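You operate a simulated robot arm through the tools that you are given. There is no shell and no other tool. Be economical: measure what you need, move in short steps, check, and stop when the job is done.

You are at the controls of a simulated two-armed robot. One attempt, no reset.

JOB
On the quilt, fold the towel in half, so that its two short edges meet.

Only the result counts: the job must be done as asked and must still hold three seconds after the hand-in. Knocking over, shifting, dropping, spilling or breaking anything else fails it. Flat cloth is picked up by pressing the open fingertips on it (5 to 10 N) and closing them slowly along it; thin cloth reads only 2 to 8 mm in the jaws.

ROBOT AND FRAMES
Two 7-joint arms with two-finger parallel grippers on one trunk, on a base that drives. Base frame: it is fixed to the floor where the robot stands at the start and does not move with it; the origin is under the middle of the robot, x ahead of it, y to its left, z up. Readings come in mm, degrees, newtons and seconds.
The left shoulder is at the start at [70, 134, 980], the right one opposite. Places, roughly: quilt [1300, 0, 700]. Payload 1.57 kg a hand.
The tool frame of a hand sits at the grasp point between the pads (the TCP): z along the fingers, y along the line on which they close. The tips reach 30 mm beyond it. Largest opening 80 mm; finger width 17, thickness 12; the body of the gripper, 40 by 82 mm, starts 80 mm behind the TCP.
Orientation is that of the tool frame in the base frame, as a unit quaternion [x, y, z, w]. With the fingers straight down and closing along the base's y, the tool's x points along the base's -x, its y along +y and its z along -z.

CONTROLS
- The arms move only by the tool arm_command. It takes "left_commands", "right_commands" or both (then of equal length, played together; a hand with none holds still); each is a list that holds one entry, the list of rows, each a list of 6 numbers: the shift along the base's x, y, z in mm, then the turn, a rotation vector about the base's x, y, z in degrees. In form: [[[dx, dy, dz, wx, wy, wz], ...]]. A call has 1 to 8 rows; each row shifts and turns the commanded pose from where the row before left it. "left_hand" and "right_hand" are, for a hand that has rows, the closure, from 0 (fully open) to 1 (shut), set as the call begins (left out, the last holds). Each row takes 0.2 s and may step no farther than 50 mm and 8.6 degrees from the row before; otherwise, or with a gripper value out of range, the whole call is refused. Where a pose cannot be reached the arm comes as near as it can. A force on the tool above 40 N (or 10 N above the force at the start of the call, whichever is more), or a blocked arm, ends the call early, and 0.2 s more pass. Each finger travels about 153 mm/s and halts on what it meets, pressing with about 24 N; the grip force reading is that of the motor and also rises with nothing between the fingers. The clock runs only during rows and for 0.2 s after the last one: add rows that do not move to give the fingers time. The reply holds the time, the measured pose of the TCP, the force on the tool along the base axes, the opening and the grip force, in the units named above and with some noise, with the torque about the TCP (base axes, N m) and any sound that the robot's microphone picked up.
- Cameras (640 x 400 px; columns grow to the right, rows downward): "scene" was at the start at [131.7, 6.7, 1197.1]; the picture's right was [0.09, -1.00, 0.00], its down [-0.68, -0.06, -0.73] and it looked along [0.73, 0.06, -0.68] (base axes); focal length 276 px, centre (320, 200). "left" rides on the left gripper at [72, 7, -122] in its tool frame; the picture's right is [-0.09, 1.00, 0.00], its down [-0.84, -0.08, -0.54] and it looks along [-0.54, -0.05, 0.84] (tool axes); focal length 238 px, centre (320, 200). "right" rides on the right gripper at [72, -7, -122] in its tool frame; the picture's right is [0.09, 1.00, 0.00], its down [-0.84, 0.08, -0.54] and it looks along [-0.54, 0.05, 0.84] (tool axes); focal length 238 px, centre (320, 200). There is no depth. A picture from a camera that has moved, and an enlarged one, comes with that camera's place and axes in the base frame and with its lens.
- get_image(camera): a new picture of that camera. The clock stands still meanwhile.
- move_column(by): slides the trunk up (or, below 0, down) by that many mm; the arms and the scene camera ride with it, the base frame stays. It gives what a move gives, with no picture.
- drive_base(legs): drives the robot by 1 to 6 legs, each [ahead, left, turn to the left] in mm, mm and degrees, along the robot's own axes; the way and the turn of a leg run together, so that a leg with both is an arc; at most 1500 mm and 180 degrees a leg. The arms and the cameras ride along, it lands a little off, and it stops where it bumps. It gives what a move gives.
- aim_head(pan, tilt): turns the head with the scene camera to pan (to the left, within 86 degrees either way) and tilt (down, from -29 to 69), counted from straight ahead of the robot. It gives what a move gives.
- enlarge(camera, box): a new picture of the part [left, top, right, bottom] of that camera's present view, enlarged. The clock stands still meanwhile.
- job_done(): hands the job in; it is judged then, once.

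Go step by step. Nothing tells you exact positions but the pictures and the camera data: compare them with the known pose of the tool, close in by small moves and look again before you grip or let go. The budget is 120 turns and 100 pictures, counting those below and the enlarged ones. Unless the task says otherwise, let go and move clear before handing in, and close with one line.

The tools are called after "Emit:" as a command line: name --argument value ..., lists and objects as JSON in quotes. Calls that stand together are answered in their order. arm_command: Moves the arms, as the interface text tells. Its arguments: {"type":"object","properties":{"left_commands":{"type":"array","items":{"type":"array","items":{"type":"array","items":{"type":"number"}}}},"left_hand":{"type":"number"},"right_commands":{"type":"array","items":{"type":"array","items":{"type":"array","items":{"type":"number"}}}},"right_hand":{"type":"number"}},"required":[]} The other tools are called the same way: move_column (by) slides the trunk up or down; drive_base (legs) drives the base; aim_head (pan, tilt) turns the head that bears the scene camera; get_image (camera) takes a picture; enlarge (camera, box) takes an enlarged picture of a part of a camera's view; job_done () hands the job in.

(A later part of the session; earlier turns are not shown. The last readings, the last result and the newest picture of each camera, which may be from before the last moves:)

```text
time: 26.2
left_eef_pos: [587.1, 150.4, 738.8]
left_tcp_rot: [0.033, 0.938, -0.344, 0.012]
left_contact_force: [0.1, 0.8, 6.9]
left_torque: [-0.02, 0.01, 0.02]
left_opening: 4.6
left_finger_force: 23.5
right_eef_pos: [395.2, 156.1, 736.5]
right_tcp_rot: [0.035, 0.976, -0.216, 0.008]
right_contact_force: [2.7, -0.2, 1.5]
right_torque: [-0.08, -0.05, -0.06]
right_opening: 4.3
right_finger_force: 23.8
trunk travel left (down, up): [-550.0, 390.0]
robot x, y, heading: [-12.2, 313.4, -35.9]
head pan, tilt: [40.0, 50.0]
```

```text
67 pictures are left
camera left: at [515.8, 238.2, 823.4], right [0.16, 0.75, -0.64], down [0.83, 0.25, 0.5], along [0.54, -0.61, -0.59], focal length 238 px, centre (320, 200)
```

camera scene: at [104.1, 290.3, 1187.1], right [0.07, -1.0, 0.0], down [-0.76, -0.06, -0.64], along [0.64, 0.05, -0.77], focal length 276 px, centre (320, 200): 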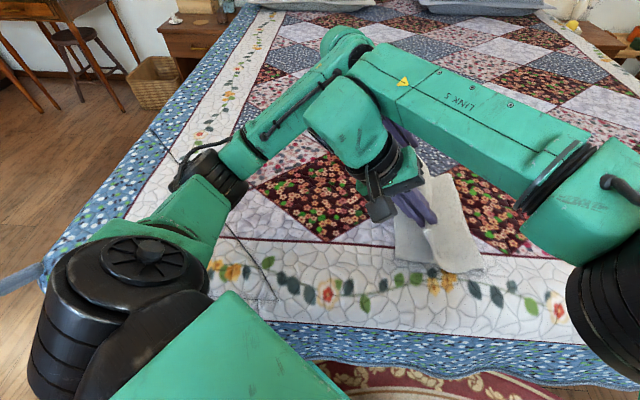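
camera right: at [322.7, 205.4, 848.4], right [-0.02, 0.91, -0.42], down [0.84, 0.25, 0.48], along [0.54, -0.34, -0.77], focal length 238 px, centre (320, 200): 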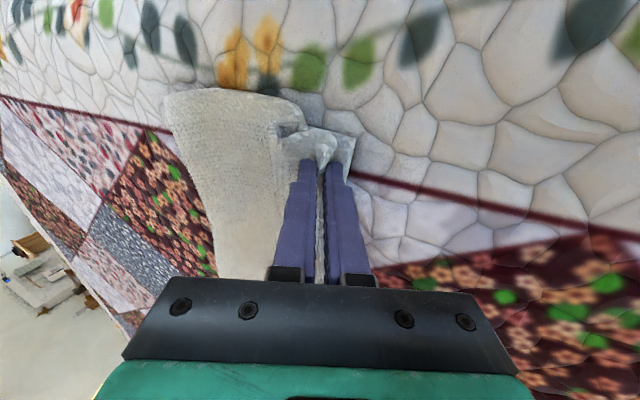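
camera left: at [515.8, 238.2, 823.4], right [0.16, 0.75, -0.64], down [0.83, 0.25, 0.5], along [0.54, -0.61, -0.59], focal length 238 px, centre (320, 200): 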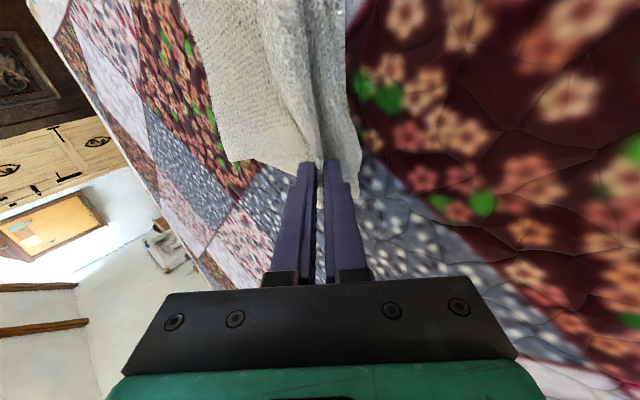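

Both hands are touching down. I'll open a little, then back out up and to the left along the fingers.

Emit:
arm_command --left_commands '[[[0, 0, 2, 0, 0, 0], [0, 0, 1, 0, 0, 0], [0, 0, 0, 0, 0, 0]]]' --right_commands '[[[0, 0, 1, 0, 0, 0], [0, 0, 1, 0, 0, 0], [0, 0, 0, 0, 0, 0]]]' --left_hand 0.75 --right_hand 0.75

Emit:
get_image --camera "right"

Emit:
get_image --camera "left"

```text
time: 27.0
left_eef_pos: [588.8, 149.8, 740.8]
left_tcp_rot: [0.033, 0.939, -0.343, 0.011]
left_contact_force: [1.4, -3.2, 5.6]
left_torque: [-0.12, 0.01, 0.02]
left_opening: 15.1
left_finger_force: 0.0
right_eef_pos: [394.6, 154.6, 739.2]
right_tcp_rot: [0.035, 0.976, -0.215, 0.009]
right_contact_force: [-0.6, -1.2, 2.1]
right_torque: [-0.05, 0.02, -0.02]
right_opening: 18.1
right_finger_force: 0.0
trunk travel left (down, up): [-550.0, 390.0]
robot x, y, heading: [-13.5, 317.7, -36.1]
head pan, tilt: [40.0, 50.0]
```

```text
66 pictures are left
camera right: at [322.7, 204.8, 849.9], right [-0.02, 0.91, -0.42], down [0.84, 0.25, 0.48], along [0.54, -0.34, -0.77], focal length 238 px, centre (320, 200)
```

right: 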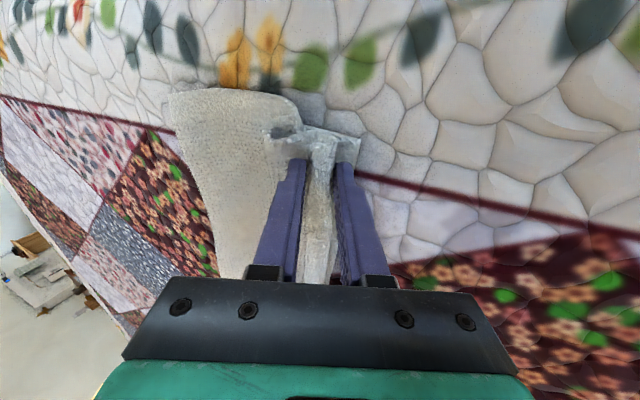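

```text
65 pictures are left
camera left: at [515.3, 237.6, 826.0], right [0.16, 0.76, -0.64], down [0.83, 0.24, 0.5], along [0.53, -0.61, -0.59], focal length 238 px, centre (320, 200)
```

left: 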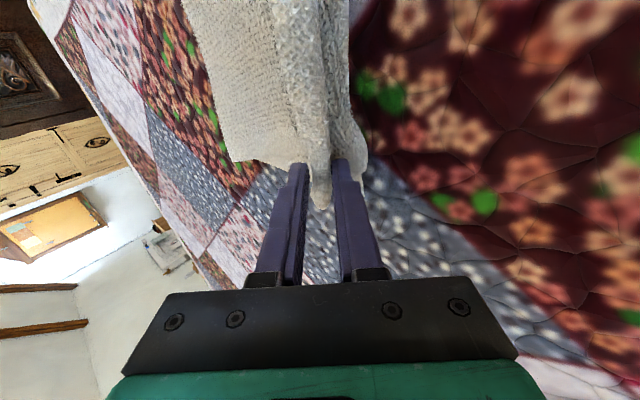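

The cloth is loose between the fingers. I'll open a bit more and back out.

Emit:
arm_command --left_commands '[[[0, 0, 3, 0, 0, 0], [0, 4, 6, 0, 0, 0], [0, 8, 10, 0, 0, 0], [0, 15, 18, 0, 0, 0], [0, 15, 20, 0, 0, 0], [0, 10, 20, 0, 0, 0]]]' --right_commands '[[[0, 0, 3, 0, 0, 0], [0, 3, 6, 0, 0, 0], [0, 4, 10, 0, 0, 0], [0, 4, 18, 0, 0, 0], [0, 0, 20, 0, 0, 0], [0, -10, 20, 0, 0, 0]]]' --left_hand 0.55 --right_hand 0.55

Emit:
get_image --camera "right"

Emit:
get_image --camera "left"

Emit:
get_image --camera "scene"

```text
time: 28.4
left_eef_pos: [587.2, 201.8, 819.3]
left_tcp_rot: [0.033, 0.939, -0.342, 0.011]
left_contact_force: [-1.1, -0.7, 0.4]
left_torque: [0.0, -0.03, -0.02]
left_opening: 36.3
left_finger_force: 0.1
right_eef_pos: [394.8, 156.7, 816.3]
right_tcp_rot: [0.033, 0.976, -0.215, 0.007]
right_contact_force: [-0.6, 0.5, 0.8]
right_torque: [-0.01, -0.06, -0.06]
right_opening: 36.1
right_finger_force: 0.0
trunk travel left (down, up): [-550.0, 390.0]
robot x, y, heading: [-12.4, 314.5, -35.7]
head pan, tilt: [40.0, 50.0]
```

```text
64 pictures are left
camera right: at [322.6, 206.6, 927.4], right [-0.02, 0.91, -0.42], down [0.84, 0.25, 0.48], along [0.54, -0.34, -0.77], focal length 238 px, centre (320, 200)
```

right: 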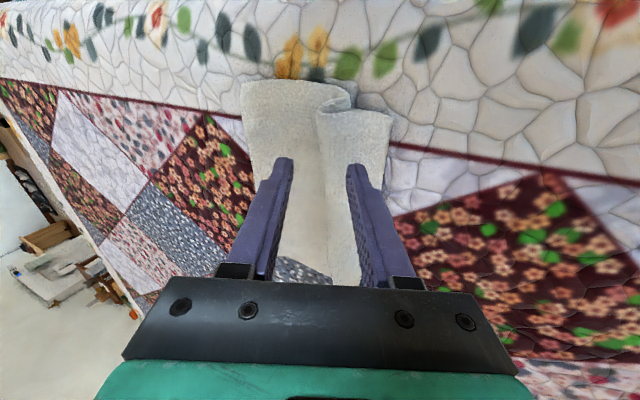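

```text
63 pictures are left
camera left: at [515.8, 288.4, 903.4], right [0.16, 0.76, -0.64], down [0.83, 0.24, 0.5], along [0.53, -0.61, -0.59], focal length 238 px, centre (320, 200)
```

left: 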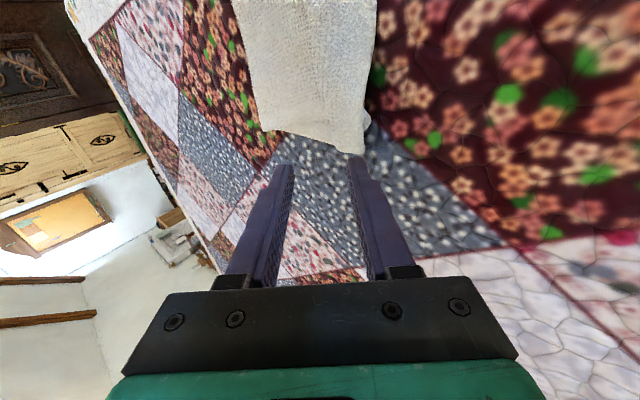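

```text
62 pictures are left
camera scene: at [103.4, 289.2, 1187.2], right [0.07, -1.0, 0.0], down [-0.76, -0.06, -0.64], along [0.64, 0.05, -0.77], focal length 276 px, centre (320, 200)
```

scene: 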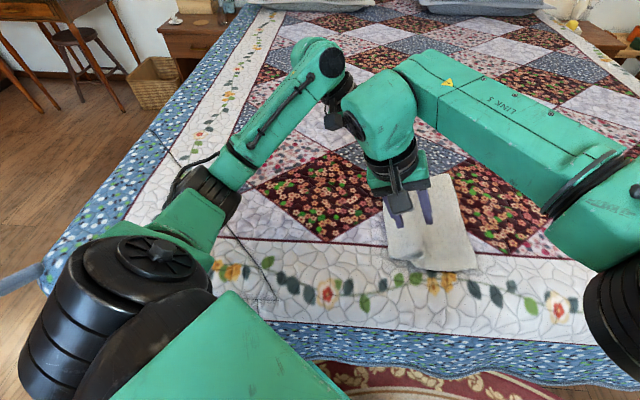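

Both hands are free. I'll lift clear and move the right hand to the side so I can see the whole fold.

Emit:
arm_command --left_commands '[[[0, 10, 25, 5, 0, 0], [0, 20, 25, 5, 0, 0], [0, 30, 15, 5, 0, 0], [0, 40, 0, 5, 0, 0], [0, 40, 0, 5, 0, 0]]]' --right_commands '[[[0, 0, 30, 5, 0, 0], [0, -30, 30, 5, 0, 0], [0, -45, 20, 5, 0, 0], [-15, -45, 0, 5, 0, 0], [-15, -45, 0, 5, 0, 0]]]'

Emit:
arm_command --right_commands '[[[-20, -45, 0, 0, 0, 0], [-20, -45, 0, 0, 0, 0], [-20, -45, 0, 0, 0, 0]]]'

Emit:
get_image --camera "scene"

Emit:
get_image --camera "left"

```text
time: 29.6
left_eef_pos: [586.9, 341.0, 884.8]
left_tcp_rot: [0.033, 0.991, -0.13, 0.003]
left_contact_force: [0.4, -0.4, 0.0]
left_torque: [0.03, -0.03, 0.02]
left_opening: 35.7
left_finger_force: 0.0
right_eef_pos: [365.5, -9.4, 898.5]
right_tcp_rot: [0.034, 0.999, 0.001, 0.0]
right_contact_force: [-0.2, -0.1, -0.6]
right_torque: [-0.02, -0.03, 0.01]
right_opening: 35.6
right_finger_force: 0.1
trunk travel left (down, up): [-550.0, 390.0]
robot x, y, heading: [-11.0, 309.6, -35.5]
head pan, tilt: [40.0, 50.0]
```

```text
time: 30.4
left_eef_pos: [586.5, 340.2, 883.5]
left_tcp_rot: [0.035, 0.991, -0.131, 0.004]
left_contact_force: [-0.2, 0.3, -0.6]
left_torque: [0.01, 0.0, 0.0]
left_opening: 36.1
left_finger_force: 0.1
right_eef_pos: [356.3, -32.8, 897.7]
right_tcp_rot: [0.035, 0.999, 0.001, 0.0]
right_contact_force: [0.8, -0.1, -0.5]
right_torque: [-0.02, 0.04, 0.0]
right_opening: 35.8
right_finger_force: 0.1
right hand out of reach, approached as far as the arm can: row 1, 2, 3
trunk travel left (down, up): [-550.0, 390.0]
robot x, y, heading: [-11.4, 313.2, -35.8]
head pan, tilt: [40.0, 50.0]
```

```text
61 pictures are left
camera scene: at [103.7, 288.9, 1187.2], right [0.07, -1.0, 0.0], down [-0.76, -0.06, -0.64], along [0.64, 0.05, -0.77], focal length 276 px, centre (320, 200)
```

scene: 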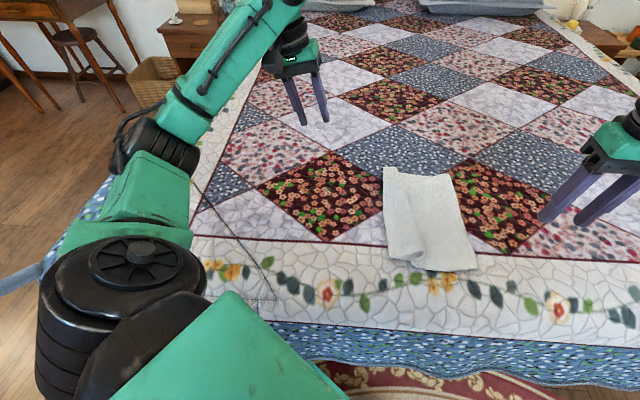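

```text
60 pictures are left
camera left: at [516.2, 383.5, 997.0], right [0.16, 0.95, -0.26], down [0.83, 0.01, 0.56], along [0.53, -0.3, -0.79], focal length 238 px, centre (320, 200)
```

left: 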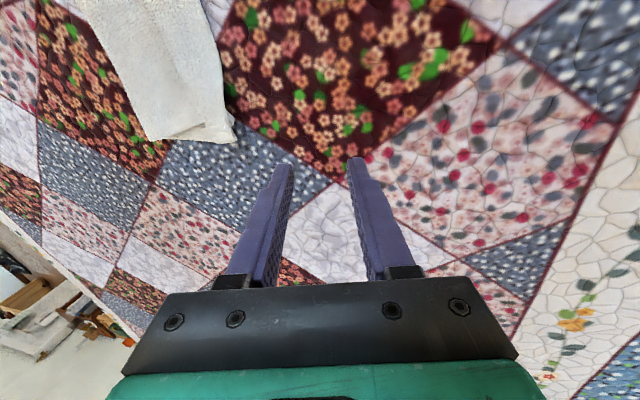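

Emit:
enlarge --camera "scene" --box '[350, 140, 510, 290]'

Emit:
enlarge --camera "left" --box '[60, 0, 260, 160]'

```text
2.67 times, centred on (430, 215) of scene
camera zoom: at [103.7, 288.9, 1187.2], right [0.07, -1.0, 0.0], down [-0.76, -0.06, -0.64], along [0.64, 0.05, -0.77], focal length 737 px, centre (27, 160)
```

zoom: 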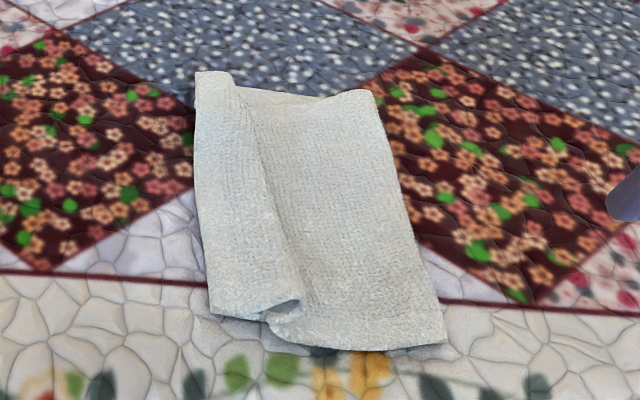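

```text
2.50 times, centred on (160, 80) of left
camera zoom: at [516.2, 383.5, 997.0], right [0.16, 0.95, -0.26], down [0.83, 0.01, 0.56], along [0.53, -0.3, -0.79], focal length 596 px, centre (720, 500)
```

zoom: 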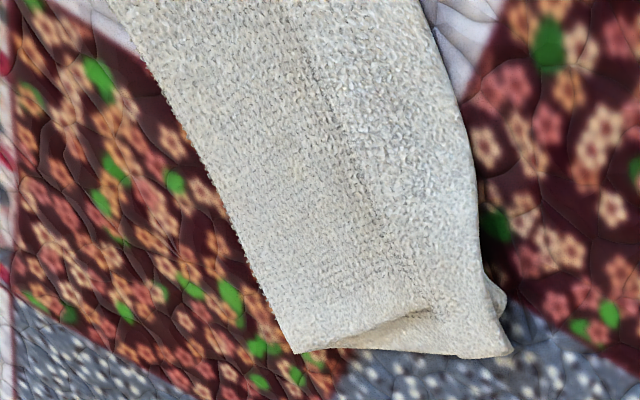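

The folded towel holds, but the crease sits at y≈9, too far left. The top layer has spare length lying as a ruck near the left edge. To fix this I'll pinch only the top layer around y≈54 and carry it right until the ruck is gone, so the crease moves to the true middle. The base moves back right first.

Emit:
drive_base --legs '[[64, -88, 0]]'

Emit:
arm_command --left_commands '[[[0, -30, 0, 5, 0, 0], [0, -30, -10, 5, 0, 0], [0, -30, -10, 5, 0, 0], [-3, -30, -20, 0, 0, 0], [-2, -30, -20, 0, 0, 0], [-2, -28, -20, 0, 0, 0]]]' --right_commands '[[[7, 32, 0, 0, 0, 0], [7, 32, -10, 0, 0, 0], [7, 32, -20, 0, 0, 0], [7, 32, -20, 0, 0, 0], [7, 32, -20, 0, 0, 0], [9, 35, -20, 0, 0, 0]]]' --left_hand 0.5 --right_hand 0.5

Emit:
get_image --camera "left"

Emit:
get_image --camera "right"

```text
time: 31.6
left_eef_pos: [587.5, 231.5, 884.2]
left_tcp_rot: [0.034, 0.991, -0.13, 0.003]
left_contact_force: [-0.2, 0.2, 0.4]
left_torque: [0.02, -0.01, 0.0]
left_opening: 36.0
left_finger_force: 0.1
right_eef_pos: [356.7, -140.5, 897.5]
right_tcp_rot: [0.035, 0.999, 0.001, 0.001]
right_contact_force: [0.2, -0.3, -0.5]
right_torque: [0.03, -0.01, -0.02]
right_opening: 35.7
right_finger_force: 0.0
trunk travel left (down, up): [-550.0, 390.0]
robot x, y, heading: [-10.1, 204.7, -35.6]
head pan, tilt: [40.0, 50.0]
```

```text
time: 33.0
left_eef_pos: [581.9, 52.5, 801.9]
left_tcp_rot: [0.033, 0.999, 0.0, -0.001]
left_contact_force: [-0.2, 0.0, 0.9]
left_torque: [0.0, -0.01, 0.02]
left_opening: 39.8
left_finger_force: 0.1
right_eef_pos: [404.0, 56.5, 804.3]
right_tcp_rot: [0.034, 0.999, 0.0, 0.0]
right_contact_force: [1.0, 0.6, -0.5]
right_torque: [-0.03, 0.03, 0.0]
right_opening: 40.0
right_finger_force: 0.1
trunk travel left (down, up): [-550.0, 390.0]
robot x, y, heading: [-13.7, 209.3, -35.6]
head pan, tilt: [40.0, 50.0]
```

```text
57 pictures are left
camera left: at [510.6, 63.8, 921.7], right [0.16, 0.99, 0.0], down [0.83, -0.13, 0.54], along [0.53, -0.09, -0.84], focal length 238 px, centre (320, 200)
```

left: 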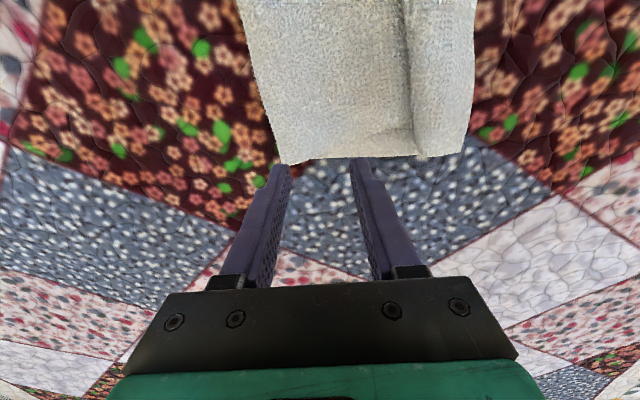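

```text
56 pictures are left
camera right: at [330.9, 54.5, 926.4], right [-0.02, 1.0, 0.0], down [0.84, 0.02, 0.54], along [0.54, 0.01, -0.84], focal length 238 px, centre (320, 200)
```

right: 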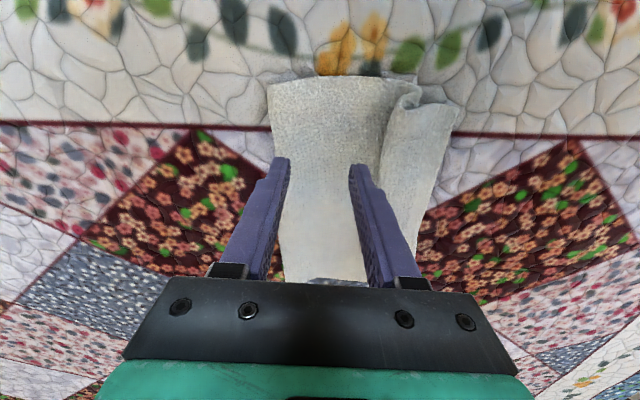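

The ruck boundary is at y≈128 and the crease at y≈10–18. The hands are over plain top layer, so I'll go down gently.

Emit:
arm_command --left_commands '[[[0, 0, -20, 0, 0, 0], [0, 0, -20, 0, 0, 0], [0, 0, -15, 0, 0, 0], [0, 0, -5, 0, 0, 0], [0, 0, 0, 0, 0, 0]]]' --right_commands '[[[0, 0, -20, 0, 0, 0], [0, 0, -20, 0, 0, 0], [0, 0, -17, 0, 0, 0], [0, 0, -5, 0, 0, 0], [0, 0, 0, 0, 0, 0]]]'

Emit:
arm_command --left_commands '[[[0, 0, -3, 0, 0, 0], [0, 0, 0, 0, 0, 0]]]' --right_commands '[[[0, 0, -3, 0, 0, 0], [0, 0, 0, 0, 0, 0]]]'

```text
time: 34.2
left_eef_pos: [581.7, 53.3, 741.2]
left_tcp_rot: [0.033, 0.999, -0.001, 0.0]
left_contact_force: [-0.1, -1.6, 0.5]
left_torque: [-0.03, -0.03, -0.01]
left_opening: 40.3
left_finger_force: 0.3
right_eef_pos: [400.0, 54.4, 742.6]
right_tcp_rot: [0.034, 0.999, -0.001, 0.001]
right_contact_force: [-0.1, 0.4, 0.6]
right_torque: [-0.02, 0.0, -0.03]
right_opening: 40.0
right_finger_force: 0.0
trunk travel left (down, up): [-550.0, 390.0]
robot x, y, heading: [-13.0, 203.6, -36.0]
head pan, tilt: [40.0, 50.0]
```

```text
time: 34.8
left_eef_pos: [581.4, 54.4, 738.8]
left_tcp_rot: [0.033, 0.999, -0.002, 0.0]
left_contact_force: [-0.4, -0.4, 2.1]
left_torque: [-0.05, -0.04, 0.02]
left_opening: 40.2
left_finger_force: 0.2
right_eef_pos: [400.8, 54.1, 741.7]
right_tcp_rot: [0.033, 0.999, 0.0, 0.002]
right_contact_force: [-0.1, 0.2, 2.3]
right_torque: [-0.08, 0.03, 0.03]
right_opening: 39.5
right_finger_force: 0.0
trunk travel left (down, up): [-550.0, 390.0]
robot x, y, heading: [-9.6, 202.2, -35.9]
head pan, tilt: [40.0, 50.0]
```

Emit:
arm_command --left_commands '[[[0, 0, -1.5, 0, 0, 0], [0, 0, 0, 0, 0, 0]]]' --right_commands '[[[0, 0, -1.5, 0, 0, 0], [0, 0, 0, 0, 0, 0]]]'

Emit:
arm_command --left_commands '[[[0, 0, 0, 0, 0, 0]]]' --right_commands '[[[0, 0, 0, 0, 0, 0]]]' --left_hand 0.64 --right_hand 0.64

Emit:
get_image --camera "left"

Emit:
get_image --camera "right"

```text
time: 35.4
left_eef_pos: [580.1, 53.7, 736.8]
left_tcp_rot: [0.034, 0.999, -0.001, 0.0]
left_contact_force: [0.9, -1.7, 4.4]
left_torque: [-0.08, -0.04, -0.04]
left_opening: 40.4
left_finger_force: 0.2
right_eef_pos: [401.1, 55.0, 739.5]
right_tcp_rot: [0.034, 0.999, 0.0, 0.001]
right_contact_force: [0.2, 0.4, 6.3]
right_torque: [-0.14, -0.01, 0.0]
right_opening: 40.1
right_finger_force: 0.1
trunk travel left (down, up): [-550.0, 390.0]
robot x, y, heading: [-11.0, 200.9, -35.6]
head pan, tilt: [40.0, 50.0]
```

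```text
time: 35.8
left_eef_pos: [580.9, 53.3, 736.3]
left_tcp_rot: [0.034, 0.999, -0.002, 0.001]
left_contact_force: [-0.2, -0.3, 4.2]
left_torque: [-0.01, 0.06, 0.0]
left_opening: 26.3
left_finger_force: 0.0
right_eef_pos: [400.3, 54.4, 739.2]
right_tcp_rot: [0.034, 0.999, -0.001, 0.001]
right_contact_force: [0.7, 0.1, 1.6]
right_torque: [0.02, -0.01, 0.03]
right_opening: 28.0
right_finger_force: 0.0
trunk travel left (down, up): [-550.0, 390.0]
robot x, y, heading: [-14.4, 202.5, -35.9]
head pan, tilt: [40.0, 50.0]
```

```text
55 pictures are left
camera left: at [508.8, 65.1, 857.9], right [0.16, 0.99, 0.0], down [0.83, -0.13, 0.54], along [0.53, -0.09, -0.84], focal length 238 px, centre (320, 200)
```

left: 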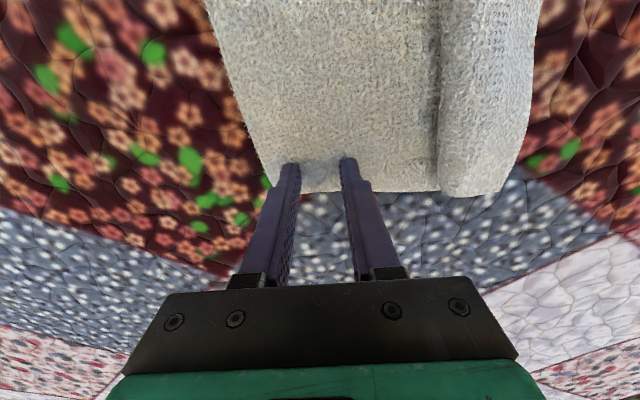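

```text
54 pictures are left
camera right: at [328.0, 53.4, 860.3], right [-0.02, 1.0, 0.0], down [0.84, 0.02, 0.54], along [0.54, 0.01, -0.84], focal length 238 px, centre (320, 200)
```

right: 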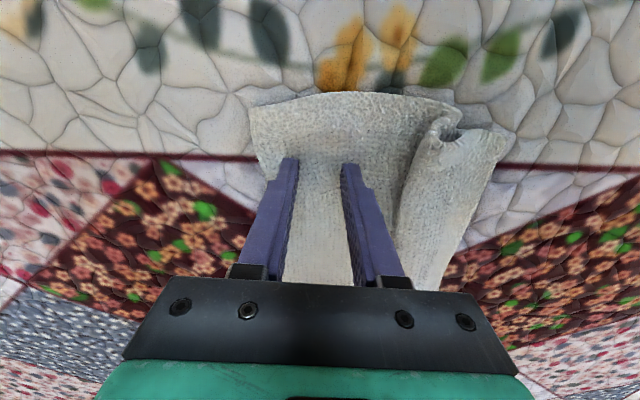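

The cloth is gathering between the pads. I'll finish closing slowly.

Emit:
arm_command --left_commands '[[[0, 0, -1, 0, 0, 0]]]' --right_commands '[[[0, 0, -1, 0, 0, 0]]]' --left_hand 0.77 --right_hand 0.77

Emit:
arm_command --left_commands '[[[0, 0, 0, 0, 0, 0]]]' --right_commands '[[[0, 0, 0, 0, 0, 0]]]' --left_hand 0.88 --right_hand 0.88

Emit:
arm_command --left_commands '[[[0, 0, 0, 0, 0, 0], [0, 0, 0, 0, 0, 0]]]' --right_commands '[[[0, 0, 0, 0, 0, 0], [0, 0, 0, 0, 0, 0]]]' --left_hand 1 --right_hand 1

Emit:
get_image --camera "left"

Emit:
get_image --camera "right"

```text
time: 36.2
left_eef_pos: [581.1, 53.9, 736.4]
left_tcp_rot: [0.034, 0.999, -0.001, 0.001]
left_contact_force: [-1.0, -2.7, 8.7]
left_torque: [-0.11, 0.02, -0.07]
left_opening: 19.3
left_finger_force: 0.5
right_eef_pos: [399.8, 55.1, 738.5]
right_tcp_rot: [0.034, 0.999, -0.001, 0.002]
right_contact_force: [1.1, -0.8, 3.3]
right_torque: [-0.05, -0.04, -0.02]
right_opening: 17.8
right_finger_force: 0.1
trunk travel left (down, up): [-550.0, 390.0]
robot x, y, heading: [-11.1, 205.7, -35.9]
head pan, tilt: [40.0, 50.0]
```

```text
time: 36.6
left_eef_pos: [578.3, 53.6, 736.6]
left_tcp_rot: [0.034, 0.999, -0.001, 0.0]
left_contact_force: [-3.2, -1.2, 10.0]
left_torque: [-0.09, 0.08, -0.04]
left_opening: 8.7
left_finger_force: 0.0
right_eef_pos: [399.8, 55.4, 739.3]
right_tcp_rot: [0.034, 0.999, 0.0, 0.002]
right_contact_force: [1.5, -0.5, 2.8]
right_torque: [-0.02, -0.06, 0.01]
right_opening: 9.0
right_finger_force: 0.1
trunk travel left (down, up): [-550.0, 390.0]
robot x, y, heading: [-14.1, 202.7, -35.8]
head pan, tilt: [40.0, 50.0]
```

```text
time: 37.2
left_eef_pos: [580.2, 53.8, 736.8]
left_tcp_rot: [0.034, 0.999, -0.001, -0.001]
left_contact_force: [-3.9, -0.3, 10.2]
left_torque: [-0.02, 0.1, -0.01]
left_opening: 3.8
left_finger_force: 24.2
right_eef_pos: [399.6, 55.9, 738.5]
right_tcp_rot: [0.033, 0.999, 0.0, 0.002]
right_contact_force: [1.0, -0.3, 2.5]
right_torque: [0.01, -0.03, 0.01]
right_opening: 3.9
right_finger_force: 24.0
trunk travel left (down, up): [-550.0, 390.0]
robot x, y, heading: [-13.9, 201.7, -35.8]
head pan, tilt: [40.0, 50.0]
```

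```text
53 pictures are left
camera left: at [508.0, 65.5, 857.2], right [0.16, 0.99, 0.0], down [0.83, -0.13, 0.54], along [0.54, -0.09, -0.84], focal length 238 px, centre (320, 200)
```

left: 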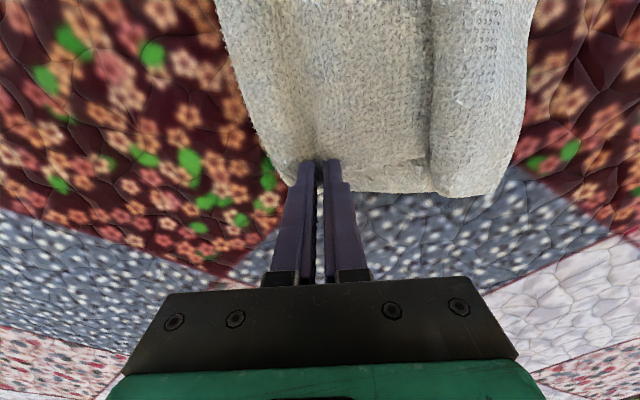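

```text
52 pictures are left
camera right: at [327.1, 53.8, 859.6], right [-0.02, 1.0, 0.0], down [0.84, 0.02, 0.54], along [0.54, 0.01, -0.84], focal length 238 px, centre (320, 200)
```

right: 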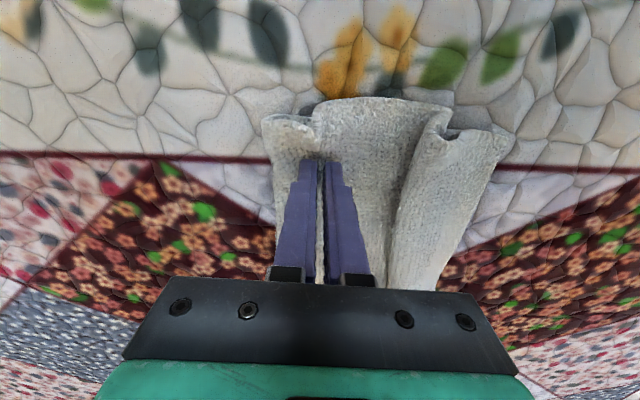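

The jaws read 3.8 mm, so I seem to have only the top layer. I'll lift a little and look.

Emit:
arm_command --left_commands '[[[0, 0, 10, 0, 0, 0], [0, -3, 12, 0, 0, 0], [0, -5, 12, 0, 0, 0]]]' --right_commands '[[[0, 0, 10, 0, 0, 0], [0, -3, 12, 0, 0, 0], [0, -5, 12, 0, 0, 0]]]'

Emit:
get_image --camera "left"

Emit:
get_image --camera "right"

Emit:
enlarge --camera "scene" --box '[280, 130, 480, 290]'

```text
time: 38.0
left_eef_pos: [581.4, 44.7, 767.8]
left_tcp_rot: [0.034, 0.999, 0.0, -0.001]
left_contact_force: [-1.2, 0.7, -0.4]
left_torque: [0.01, 0.03, 0.04]
left_opening: 4.2
left_finger_force: 23.9
right_eef_pos: [401.5, 47.0, 772.5]
right_tcp_rot: [0.034, 0.999, 0.001, 0.0]
right_contact_force: [1.5, 0.2, -1.2]
right_torque: [0.0, -0.04, 0.02]
right_opening: 4.2
right_finger_force: 24.4
trunk travel left (down, up): [-550.0, 390.0]
robot x, y, heading: [-10.6, 203.6, -35.7]
head pan, tilt: [40.0, 50.0]
```

```text
51 pictures are left
camera left: at [509.7, 56.7, 888.5], right [0.16, 0.99, 0.0], down [0.83, -0.13, 0.54], along [0.53, -0.09, -0.84], focal length 238 px, centre (320, 200)
```

left: 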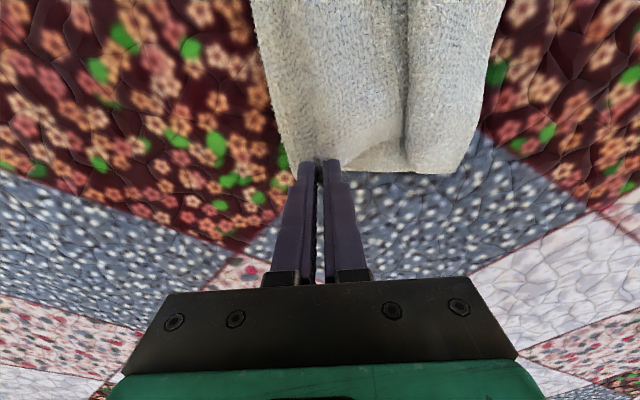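

```text
50 pictures are left
camera right: at [328.8, 44.9, 894.2], right [-0.02, 1.0, 0.0], down [0.84, 0.02, 0.54], along [0.54, 0.01, -0.84], focal length 238 px, centre (320, 200)
```

right: 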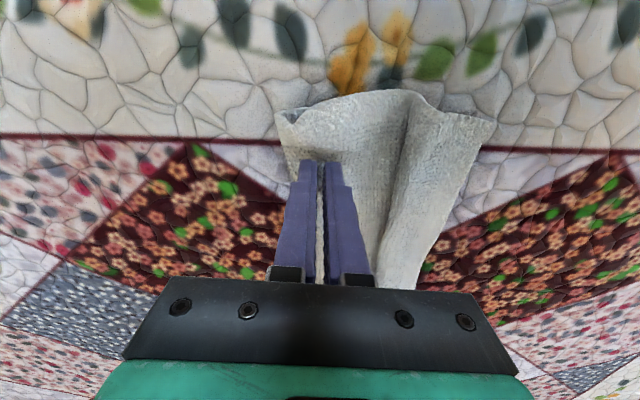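

```text
2.50 times, centred on (380, 210) of scene
camera zoom: at [104.1, 180.0, 1187.1], right [0.07, -1.0, 0.0], down [-0.76, -0.06, -0.64], along [0.64, 0.05, -0.77], focal length 691 px, centre (170, 175)
```

zoom: 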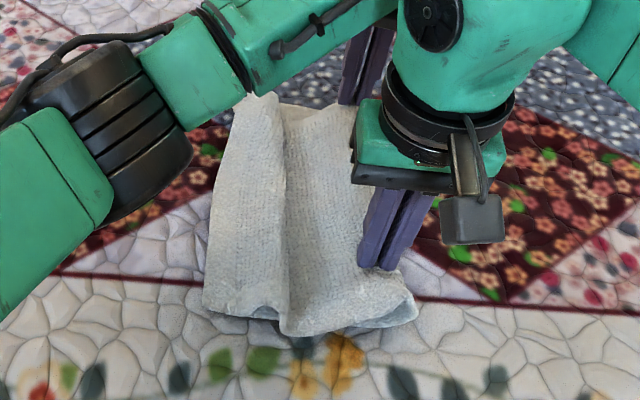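

Only the top layer lifted and the ruck is starting to unroll. I'll carry the pinch right and down in an arc.

Emit:
arm_command --left_commands '[[[0, -10, 3, 0, 0, 0], [0, -12, 0, 0, 0, 0], [0, -12, 0, 0, 0, 0], [0, -12, -3, 0, 0, 0]]]' --right_commands '[[[0, -10, 3, 0, 0, 0], [0, -12, 0, 0, 0, 0], [0, -12, -2, 0, 0, 0], [0, -12, -5, 0, 0, 0]]]'

Emit:
get_image --camera "left"

Emit:
get_image --camera "right"

Emit:
enlarge --camera "scene" --box '[280, 130, 480, 290]'

```text
time: 39.0
left_eef_pos: [580.0, -0.4, 769.3]
left_tcp_rot: [0.034, 0.999, 0.0, -0.001]
left_contact_force: [-1.2, -0.1, 0.9]
left_torque: [0.02, 0.01, 0.03]
left_opening: 3.8
left_finger_force: 23.8
right_eef_pos: [401.1, -0.2, 767.1]
right_tcp_rot: [0.034, 0.999, 0.001, 0.001]
right_contact_force: [0.8, 0.1, 0.3]
right_torque: [0.01, -0.01, 0.03]
right_opening: 4.0
right_finger_force: 23.5
trunk travel left (down, up): [-550.0, 390.0]
robot x, y, heading: [-12.8, 202.1, -35.9]
head pan, tilt: [40.0, 50.0]
```

```text
48 pictures are left
camera left: at [509.0, 11.4, 889.5], right [0.16, 0.99, 0.0], down [0.83, -0.13, 0.54], along [0.53, -0.09, -0.84], focal length 238 px, centre (320, 200)
```

left: 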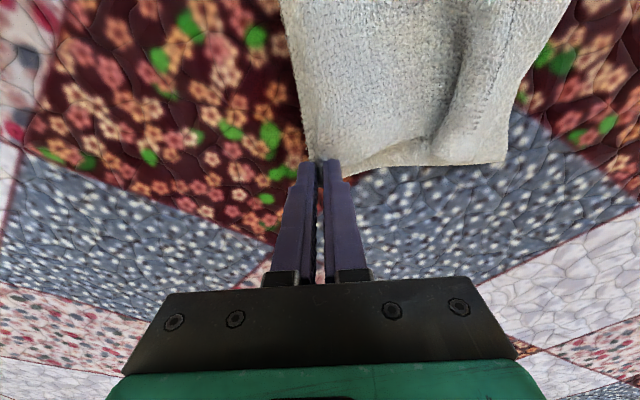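

```text
47 pictures are left
camera right: at [328.3, -1.9, 888.8], right [-0.02, 1.0, 0.0], down [0.84, 0.02, 0.54], along [0.54, 0.01, -0.84], focal length 238 px, centre (320, 200)
```

right: 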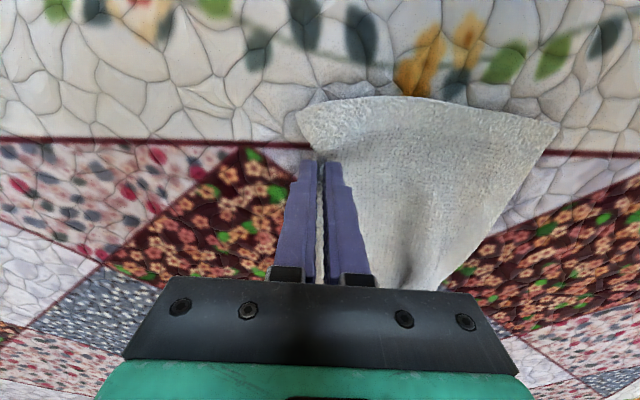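

```text
2.50 times, centred on (380, 210) of scene
camera zoom: at [104.1, 179.4, 1187.1], right [0.07, -1.0, 0.0], down [-0.76, -0.05, -0.64], along [0.64, 0.05, -0.77], focal length 691 px, centre (170, 175)
```

zoom: 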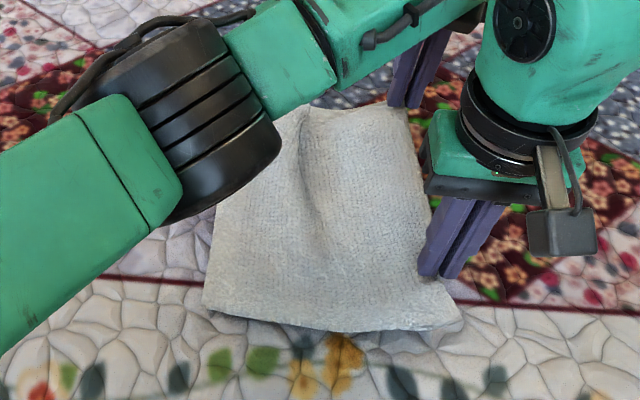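

The ruck is nearly gone, completely so at the near end. I'll carry on a bit further right while lowering, taking the far side further.

Emit:
arm_command --left_commands '[[[0, -10, -5, 0, 0, 0], [0, -10, -6, 0, 0, 0], [0, -8, -6, 0, 0, 0], [0, 0, -6, 0, 0, 0]]]' --right_commands '[[[0, -7, -5, 0, 0, 0], [0, -7, -6, 0, 0, 0], [0, -6, -6, 0, 0, 0], [0, 0, -4, 0, 0, 0]]]'

Emit:
get_image --camera "left"

Emit:
get_image --camera "right"

Emit:
enlarge --camera "scene" --box '[280, 130, 480, 290]'

```text
time: 40.0
left_eef_pos: [580.6, -27.0, 747.0]
left_tcp_rot: [0.033, 0.999, -0.001, -0.001]
left_contact_force: [-0.2, -0.1, 0.7]
left_torque: [-0.01, 0.06, 0.02]
left_opening: 3.8
left_finger_force: 24.3
right_eef_pos: [400.8, -19.2, 745.7]
right_tcp_rot: [0.034, 0.999, 0.0, 0.0]
right_contact_force: [1.0, 0.3, -0.6]
right_torque: [0.0, -0.03, 0.04]
right_opening: 4.0
right_finger_force: 24.0
trunk travel left (down, up): [-550.0, 390.0]
robot x, y, heading: [-13.6, 202.5, -35.8]
head pan, tilt: [40.0, 50.0]
```

```text
45 pictures are left
camera left: at [508.7, -15.9, 867.4], right [0.16, 0.99, 0.0], down [0.83, -0.13, 0.54], along [0.53, -0.09, -0.84], focal length 238 px, centre (320, 200)
```

left: 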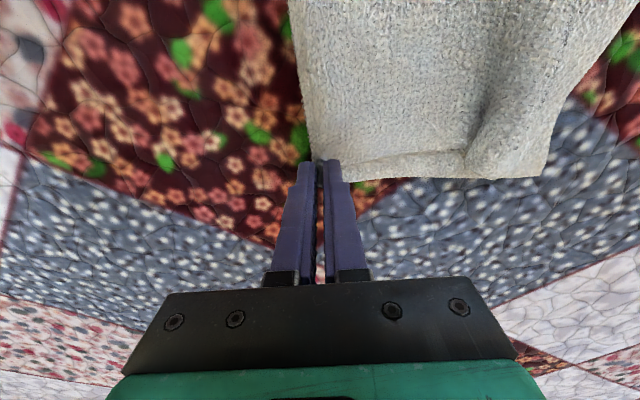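

```text
44 pictures are left
camera right: at [328.3, -20.9, 867.6], right [-0.02, 1.0, 0.0], down [0.84, 0.02, 0.54], along [0.54, 0.01, -0.84], focal length 238 px, centre (320, 200)
```

right: 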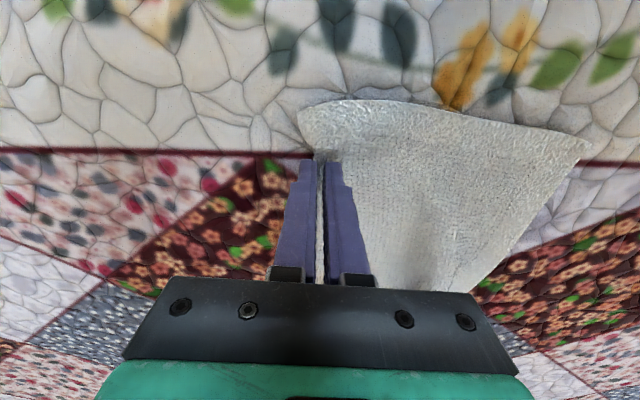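

```text
2.50 times, centred on (380, 210) of scene
camera zoom: at [104.3, 180.6, 1187.2], right [0.07, -1.0, 0.0], down [-0.76, -0.06, -0.64], along [0.64, 0.05, -0.77], focal length 691 px, centre (170, 175)
```

zoom: 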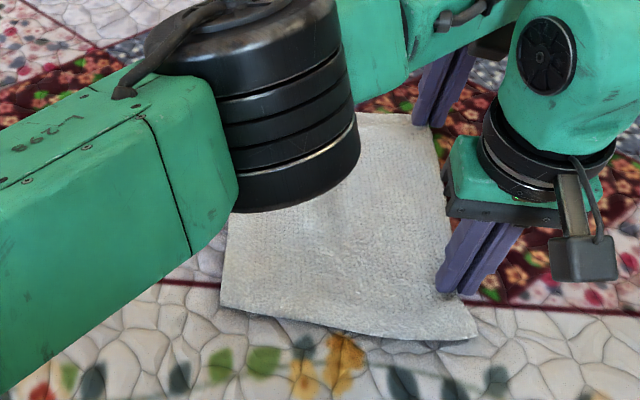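

Emit:
enlarge --camera "left" --box '[280, 0, 640, 225]'

Emit:
enlarge --camera "right" --box '[280, 60, 640, 285]'

```text
1.78 times, centred on (460, 112) of left
camera zoom: at [508.7, -15.9, 867.4], right [0.16, 0.99, 0.0], down [0.83, -0.13, 0.54], along [0.53, -0.09, -0.84], focal length 424 px, centre (71, 356)
```

zoom: 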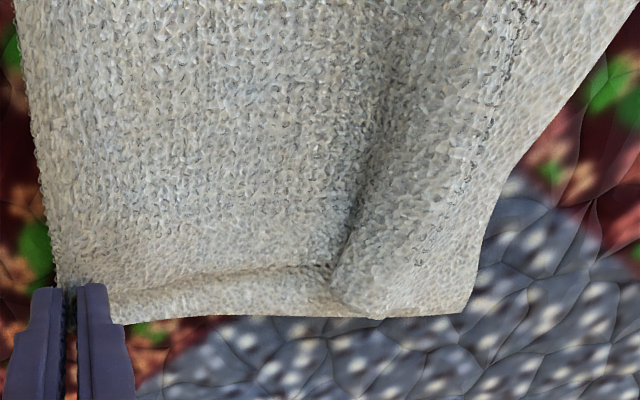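

```text
1.78 times, centred on (460, 172) of right
camera zoom: at [328.3, -20.9, 867.6], right [-0.02, 1.0, 0.0], down [0.84, 0.02, 0.54], along [0.54, 0.01, -0.84], focal length 424 px, centre (71, 249)
```

zoom: 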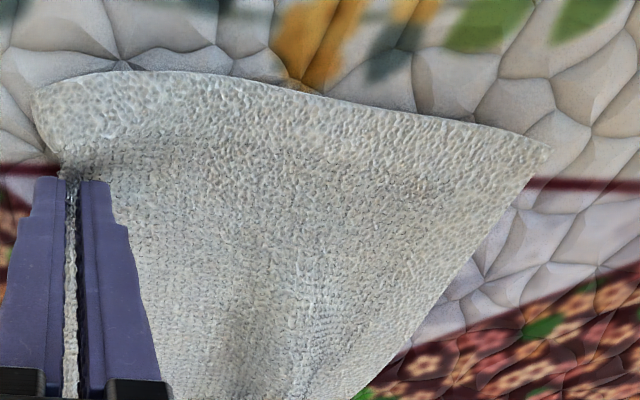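

The near edge now sits at y≈161. A small ruck remains at the far end. I'll set the crease down, release and take a clear look.

Emit:
arm_command --left_commands '[[[0, 0, -4, 0, 0, 0], [0, 0, -3, 0, 0, 0], [0, 0, 0, 0, 0, 0]]]' --right_commands '[[[0, -4, -4, 0, 0, 0], [0, 0, -3, 0, 0, 0], [0, 0, 0, 0, 0, 0]]]'

Emit:
arm_command --left_commands '[[[0, 0, 0, 0, 0, 0], [0, 0, 0, 0, 0, 0], [0, 0, 15, 0, 0, 0], [0, 0, 30, 0, 0, 0], [0, 0, 40, 0, 0, 0], [0, 0, 40, 0, 0, 0]]]' --right_commands '[[[0, 0, 0, 0, 0, 0], [0, 0, 0, 0, 0, 0], [0, 0, 15, 0, 0, 0], [0, 0, 30, 0, 0, 0], [0, 0, 40, 0, 0, 0], [0, -20, 40, 0, 0, 0]]]' --left_hand 0.5 --right_hand 0.5

Emit:
arm_command --left_commands '[[[0, 40, 10, 0, 0, 0], [0, 45, 10, 0, 0, 0], [0, 45, 10, 0, 0, 0], [0, 45, 10, 0, 0, 0], [0, 45, 0, 0, 0, 0], [0, 45, 0, 0, 0, 0]]]' --right_commands '[[[-5, -25, 10, 0, 0, 0], [-5, -25, 10, 0, 0, 0], [-5, -25, 0, 0, 0, 0], [-5, -25, 0, 0, 0, 0], [-5, -25, 0, 0, 0, 0], [-5, -25, 0, 0, 0, 0]]]'

Emit:
get_image --camera "scene"

Emit:
enlarge --camera "scene" --box '[300, 130, 480, 280]'

```text
time: 40.8
left_eef_pos: [579.5, -26.7, 740.2]
left_tcp_rot: [0.034, 0.999, -0.001, 0.0]
left_contact_force: [-2.2, 0.3, 2.4]
left_torque: [0.05, 0.1, 0.01]
left_opening: 3.7
left_finger_force: 24.0
right_eef_pos: [398.9, -23.5, 740.8]
right_tcp_rot: [0.034, 0.999, 0.0, 0.001]
right_contact_force: [-1.7, 2.4, 10.3]
right_torque: [0.09, 0.01, 0.02]
right_opening: 4.1
right_finger_force: 23.8
trunk travel left (down, up): [-550.0, 390.0]
robot x, y, heading: [-10.6, 207.3, -35.9]
head pan, tilt: [40.0, 50.0]
```

```text
time: 42.2
left_eef_pos: [572.9, -22.8, 866.2]
left_tcp_rot: [0.034, 0.999, 0.0, 0.0]
left_contact_force: [-0.2, 0.7, 0.1]
left_torque: [0.03, -0.04, 0.02]
left_opening: 40.0
left_finger_force: 0.1
left hand out of reach, approached as far as the arm can: row 6
right_eef_pos: [396.7, -43.7, 864.6]
right_tcp_rot: [0.034, 0.999, 0.001, 0.001]
right_contact_force: [0.4, -0.1, -0.5]
right_torque: [-0.02, -0.02, -0.03]
right_opening: 39.9
right_finger_force: 0.0
trunk travel left (down, up): [-550.0, 390.0]
robot x, y, heading: [-11.4, 201.2, -35.9]
head pan, tilt: [40.0, 50.0]
```

```text
time: 43.6
left_eef_pos: [577.9, 247.0, 902.5]
left_tcp_rot: [0.035, 0.999, -0.002, -0.002]
left_contact_force: [-0.1, 0.2, 0.0]
left_torque: [-0.02, 0.0, 0.02]
left_opening: 39.9
left_finger_force: 0.1
right_eef_pos: [367.6, -132.2, 881.9]
right_tcp_rot: [0.034, 0.999, -0.001, -0.001]
right_contact_force: [0.1, 0.6, 0.1]
right_torque: [0.0, 0.03, -0.01]
right_opening: 40.0
right_finger_force: 0.0
right hand out of reach, approached as far as the arm can: row 4, 5, 6
trunk travel left (down, up): [-550.0, 390.0]
robot x, y, heading: [-11.9, 205.1, -35.9]
head pan, tilt: [40.0, 50.0]
```

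```text
40 pictures are left
camera scene: at [104.8, 182.8, 1187.1], right [0.07, -1.0, 0.0], down [-0.76, -0.06, -0.64], along [0.64, 0.04, -0.77], focal length 276 px, centre (320, 200)
```

scene: 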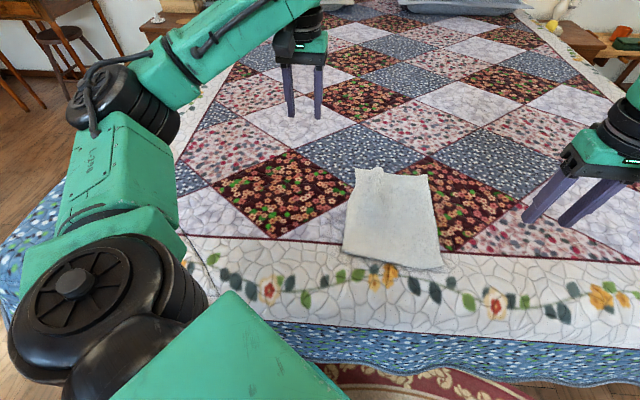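

```text
2.67 times, centred on (390, 205) of scene
camera zoom: at [104.8, 182.8, 1187.1], right [0.07, -1.0, 0.0], down [-0.76, -0.06, -0.64], along [0.64, 0.04, -0.77], focal length 737 px, centre (133, 187)
```

zoom: 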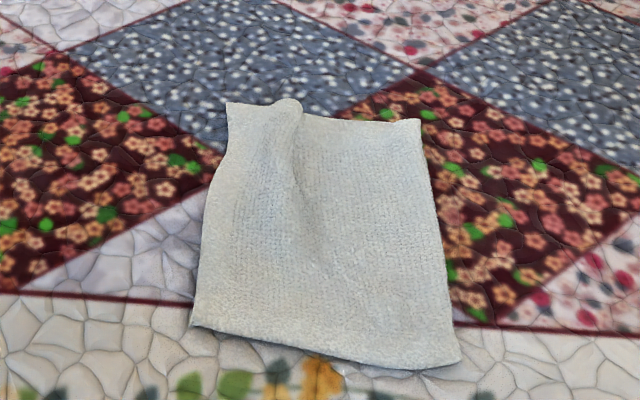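

Emit:
arm_command --left_commands '[[[-10, -30, -15, 0, 0, 0], [-10, -30, -15, 0, 0, 0]]]'

Emit:
enlarge --camera "left" --box '[40, 0, 360, 200]'

```text
time: 44.2
left_eef_pos: [556.2, 182.2, 875.0]
left_tcp_rot: [0.033, 0.999, 0.001, -0.001]
left_contact_force: [-0.8, -0.3, 0.0]
left_torque: [0.03, 0.05, 0.01]
left_opening: 40.0
left_finger_force: 0.2
right_eef_pos: [367.4, -134.2, 880.3]
right_tcp_rot: [0.034, 0.999, 0.001, 0.0]
right_contact_force: [-0.1, -0.1, 0.4]
right_torque: [0.0, -0.01, 0.05]
right_opening: 39.9
right_finger_force: 0.1
trunk travel left (down, up): [-550.0, 390.0]
robot x, y, heading: [-8.1, 203.6, -35.8]
head pan, tilt: [40.0, 50.0]
```

```text
2.00 times, centred on (200, 100) of left
camera zoom: at [484.4, 195.2, 995.3], right [0.16, 0.99, 0.0], down [0.83, -0.13, 0.54], along [0.53, -0.09, -0.84], focal length 477 px, centre (560, 400)
```

zoom: 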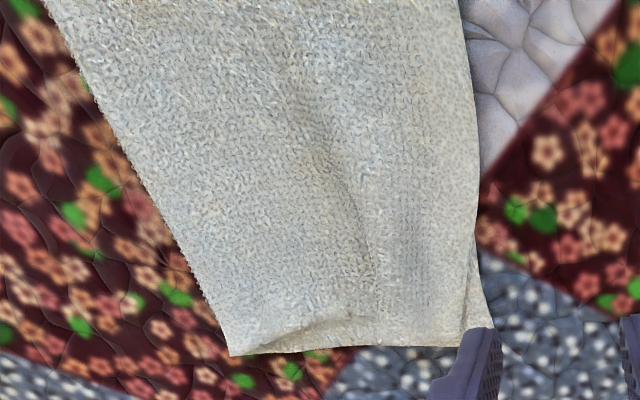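

Seen up close, the near end is good: both edges are near y≈157. At the far end the top edge lies about 24 mm right of the bottom edge, with a leftover ruck around y≈45–70. I'll square the robot up so the left hand can work the edge and the right hand the crease without crossing.

Emit:
arm_command --left_commands '[[[0, 20, 20, 0, 0, 0], [0, 20, 20, 0, 0, 0]]]'

Emit:
drive_base --legs '[[0, 0, 18], [0, 0, 18], [0, -150, 0]]'

Emit:
aim_head --pan 0 --tilt 50

Emit:
get_image --camera "scene"

```text
time: 44.8
left_eef_pos: [555.0, 222.7, 915.5]
left_tcp_rot: [0.034, 0.999, 0.0, -0.001]
left_contact_force: [-0.4, -0.2, -0.6]
left_torque: [0.0, 0.01, -0.04]
left_opening: 40.1
left_finger_force: 0.0
right_eef_pos: [367.6, -133.5, 880.7]
right_tcp_rot: [0.034, 0.999, 0.0, 0.001]
right_contact_force: [0.0, 0.5, -0.6]
right_torque: [0.0, -0.06, 0.01]
right_opening: 40.1
right_finger_force: 0.1
trunk travel left (down, up): [-550.0, 390.0]
robot x, y, heading: [-13.0, 203.8, -36.0]
head pan, tilt: [40.0, 50.0]
```

```text
time: 48.2
left_eef_pos: [437.8, 403.0, 915.7]
left_tcp_rot: [-0.273, 0.962, 0.0, -0.001]
left_contact_force: [0.0, 0.5, 0.4]
left_torque: [0.03, 0.0, -0.01]
left_opening: 40.1
left_finger_force: 0.1
right_eef_pos: [492.7, 2.4, 880.8]
right_tcp_rot: [-0.273, 0.962, 0.001, 0.001]
right_contact_force: [-0.3, 0.4, 0.2]
right_torque: [-0.02, -0.02, -0.03]
right_opening: 40.0
right_finger_force: 0.2
trunk travel left (down, up): [-550.0, 390.0]
robot x, y, heading: [-13.0, 55.9, -0.2]
head pan, tilt: [40.0, 50.0]
```

```text
time: 49.2
left_eef_pos: [438.4, 401.5, 914.6]
left_tcp_rot: [-0.273, 0.962, 0.0, -0.001]
left_contact_force: [0.4, -0.6, -0.1]
left_torque: [0.02, 0.0, 0.0]
left_opening: 39.9
left_finger_force: 0.1
right_eef_pos: [492.5, 3.0, 878.5]
right_tcp_rot: [-0.274, 0.962, 0.0, 0.0]
right_contact_force: [0.8, -1.2, -0.4]
right_torque: [-0.02, -0.07, -0.03]
right_opening: 40.0
right_finger_force: 0.1
trunk travel left (down, up): [-550.0, 390.0]
robot x, y, heading: [-11.9, 59.0, 0.1]
head pan, tilt: [0.0, 50.0]
```

```text
37 pictures are left
camera scene: at [113.1, 55.6, 1187.1], right [0.0, -1.0, 0.0], down [-0.77, 0.0, -0.64], along [0.64, 0.0, -0.77], focal length 276 px, centre (320, 200)
```

scene: 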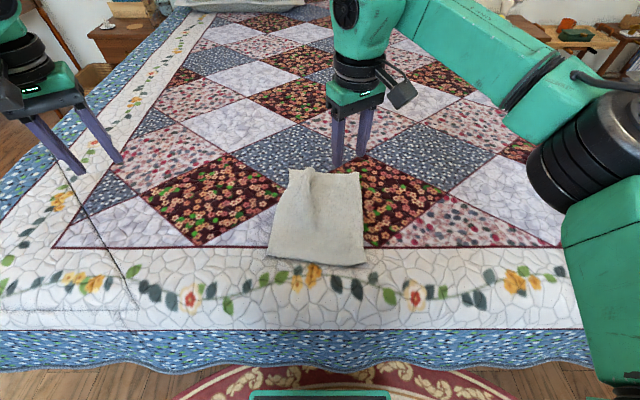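

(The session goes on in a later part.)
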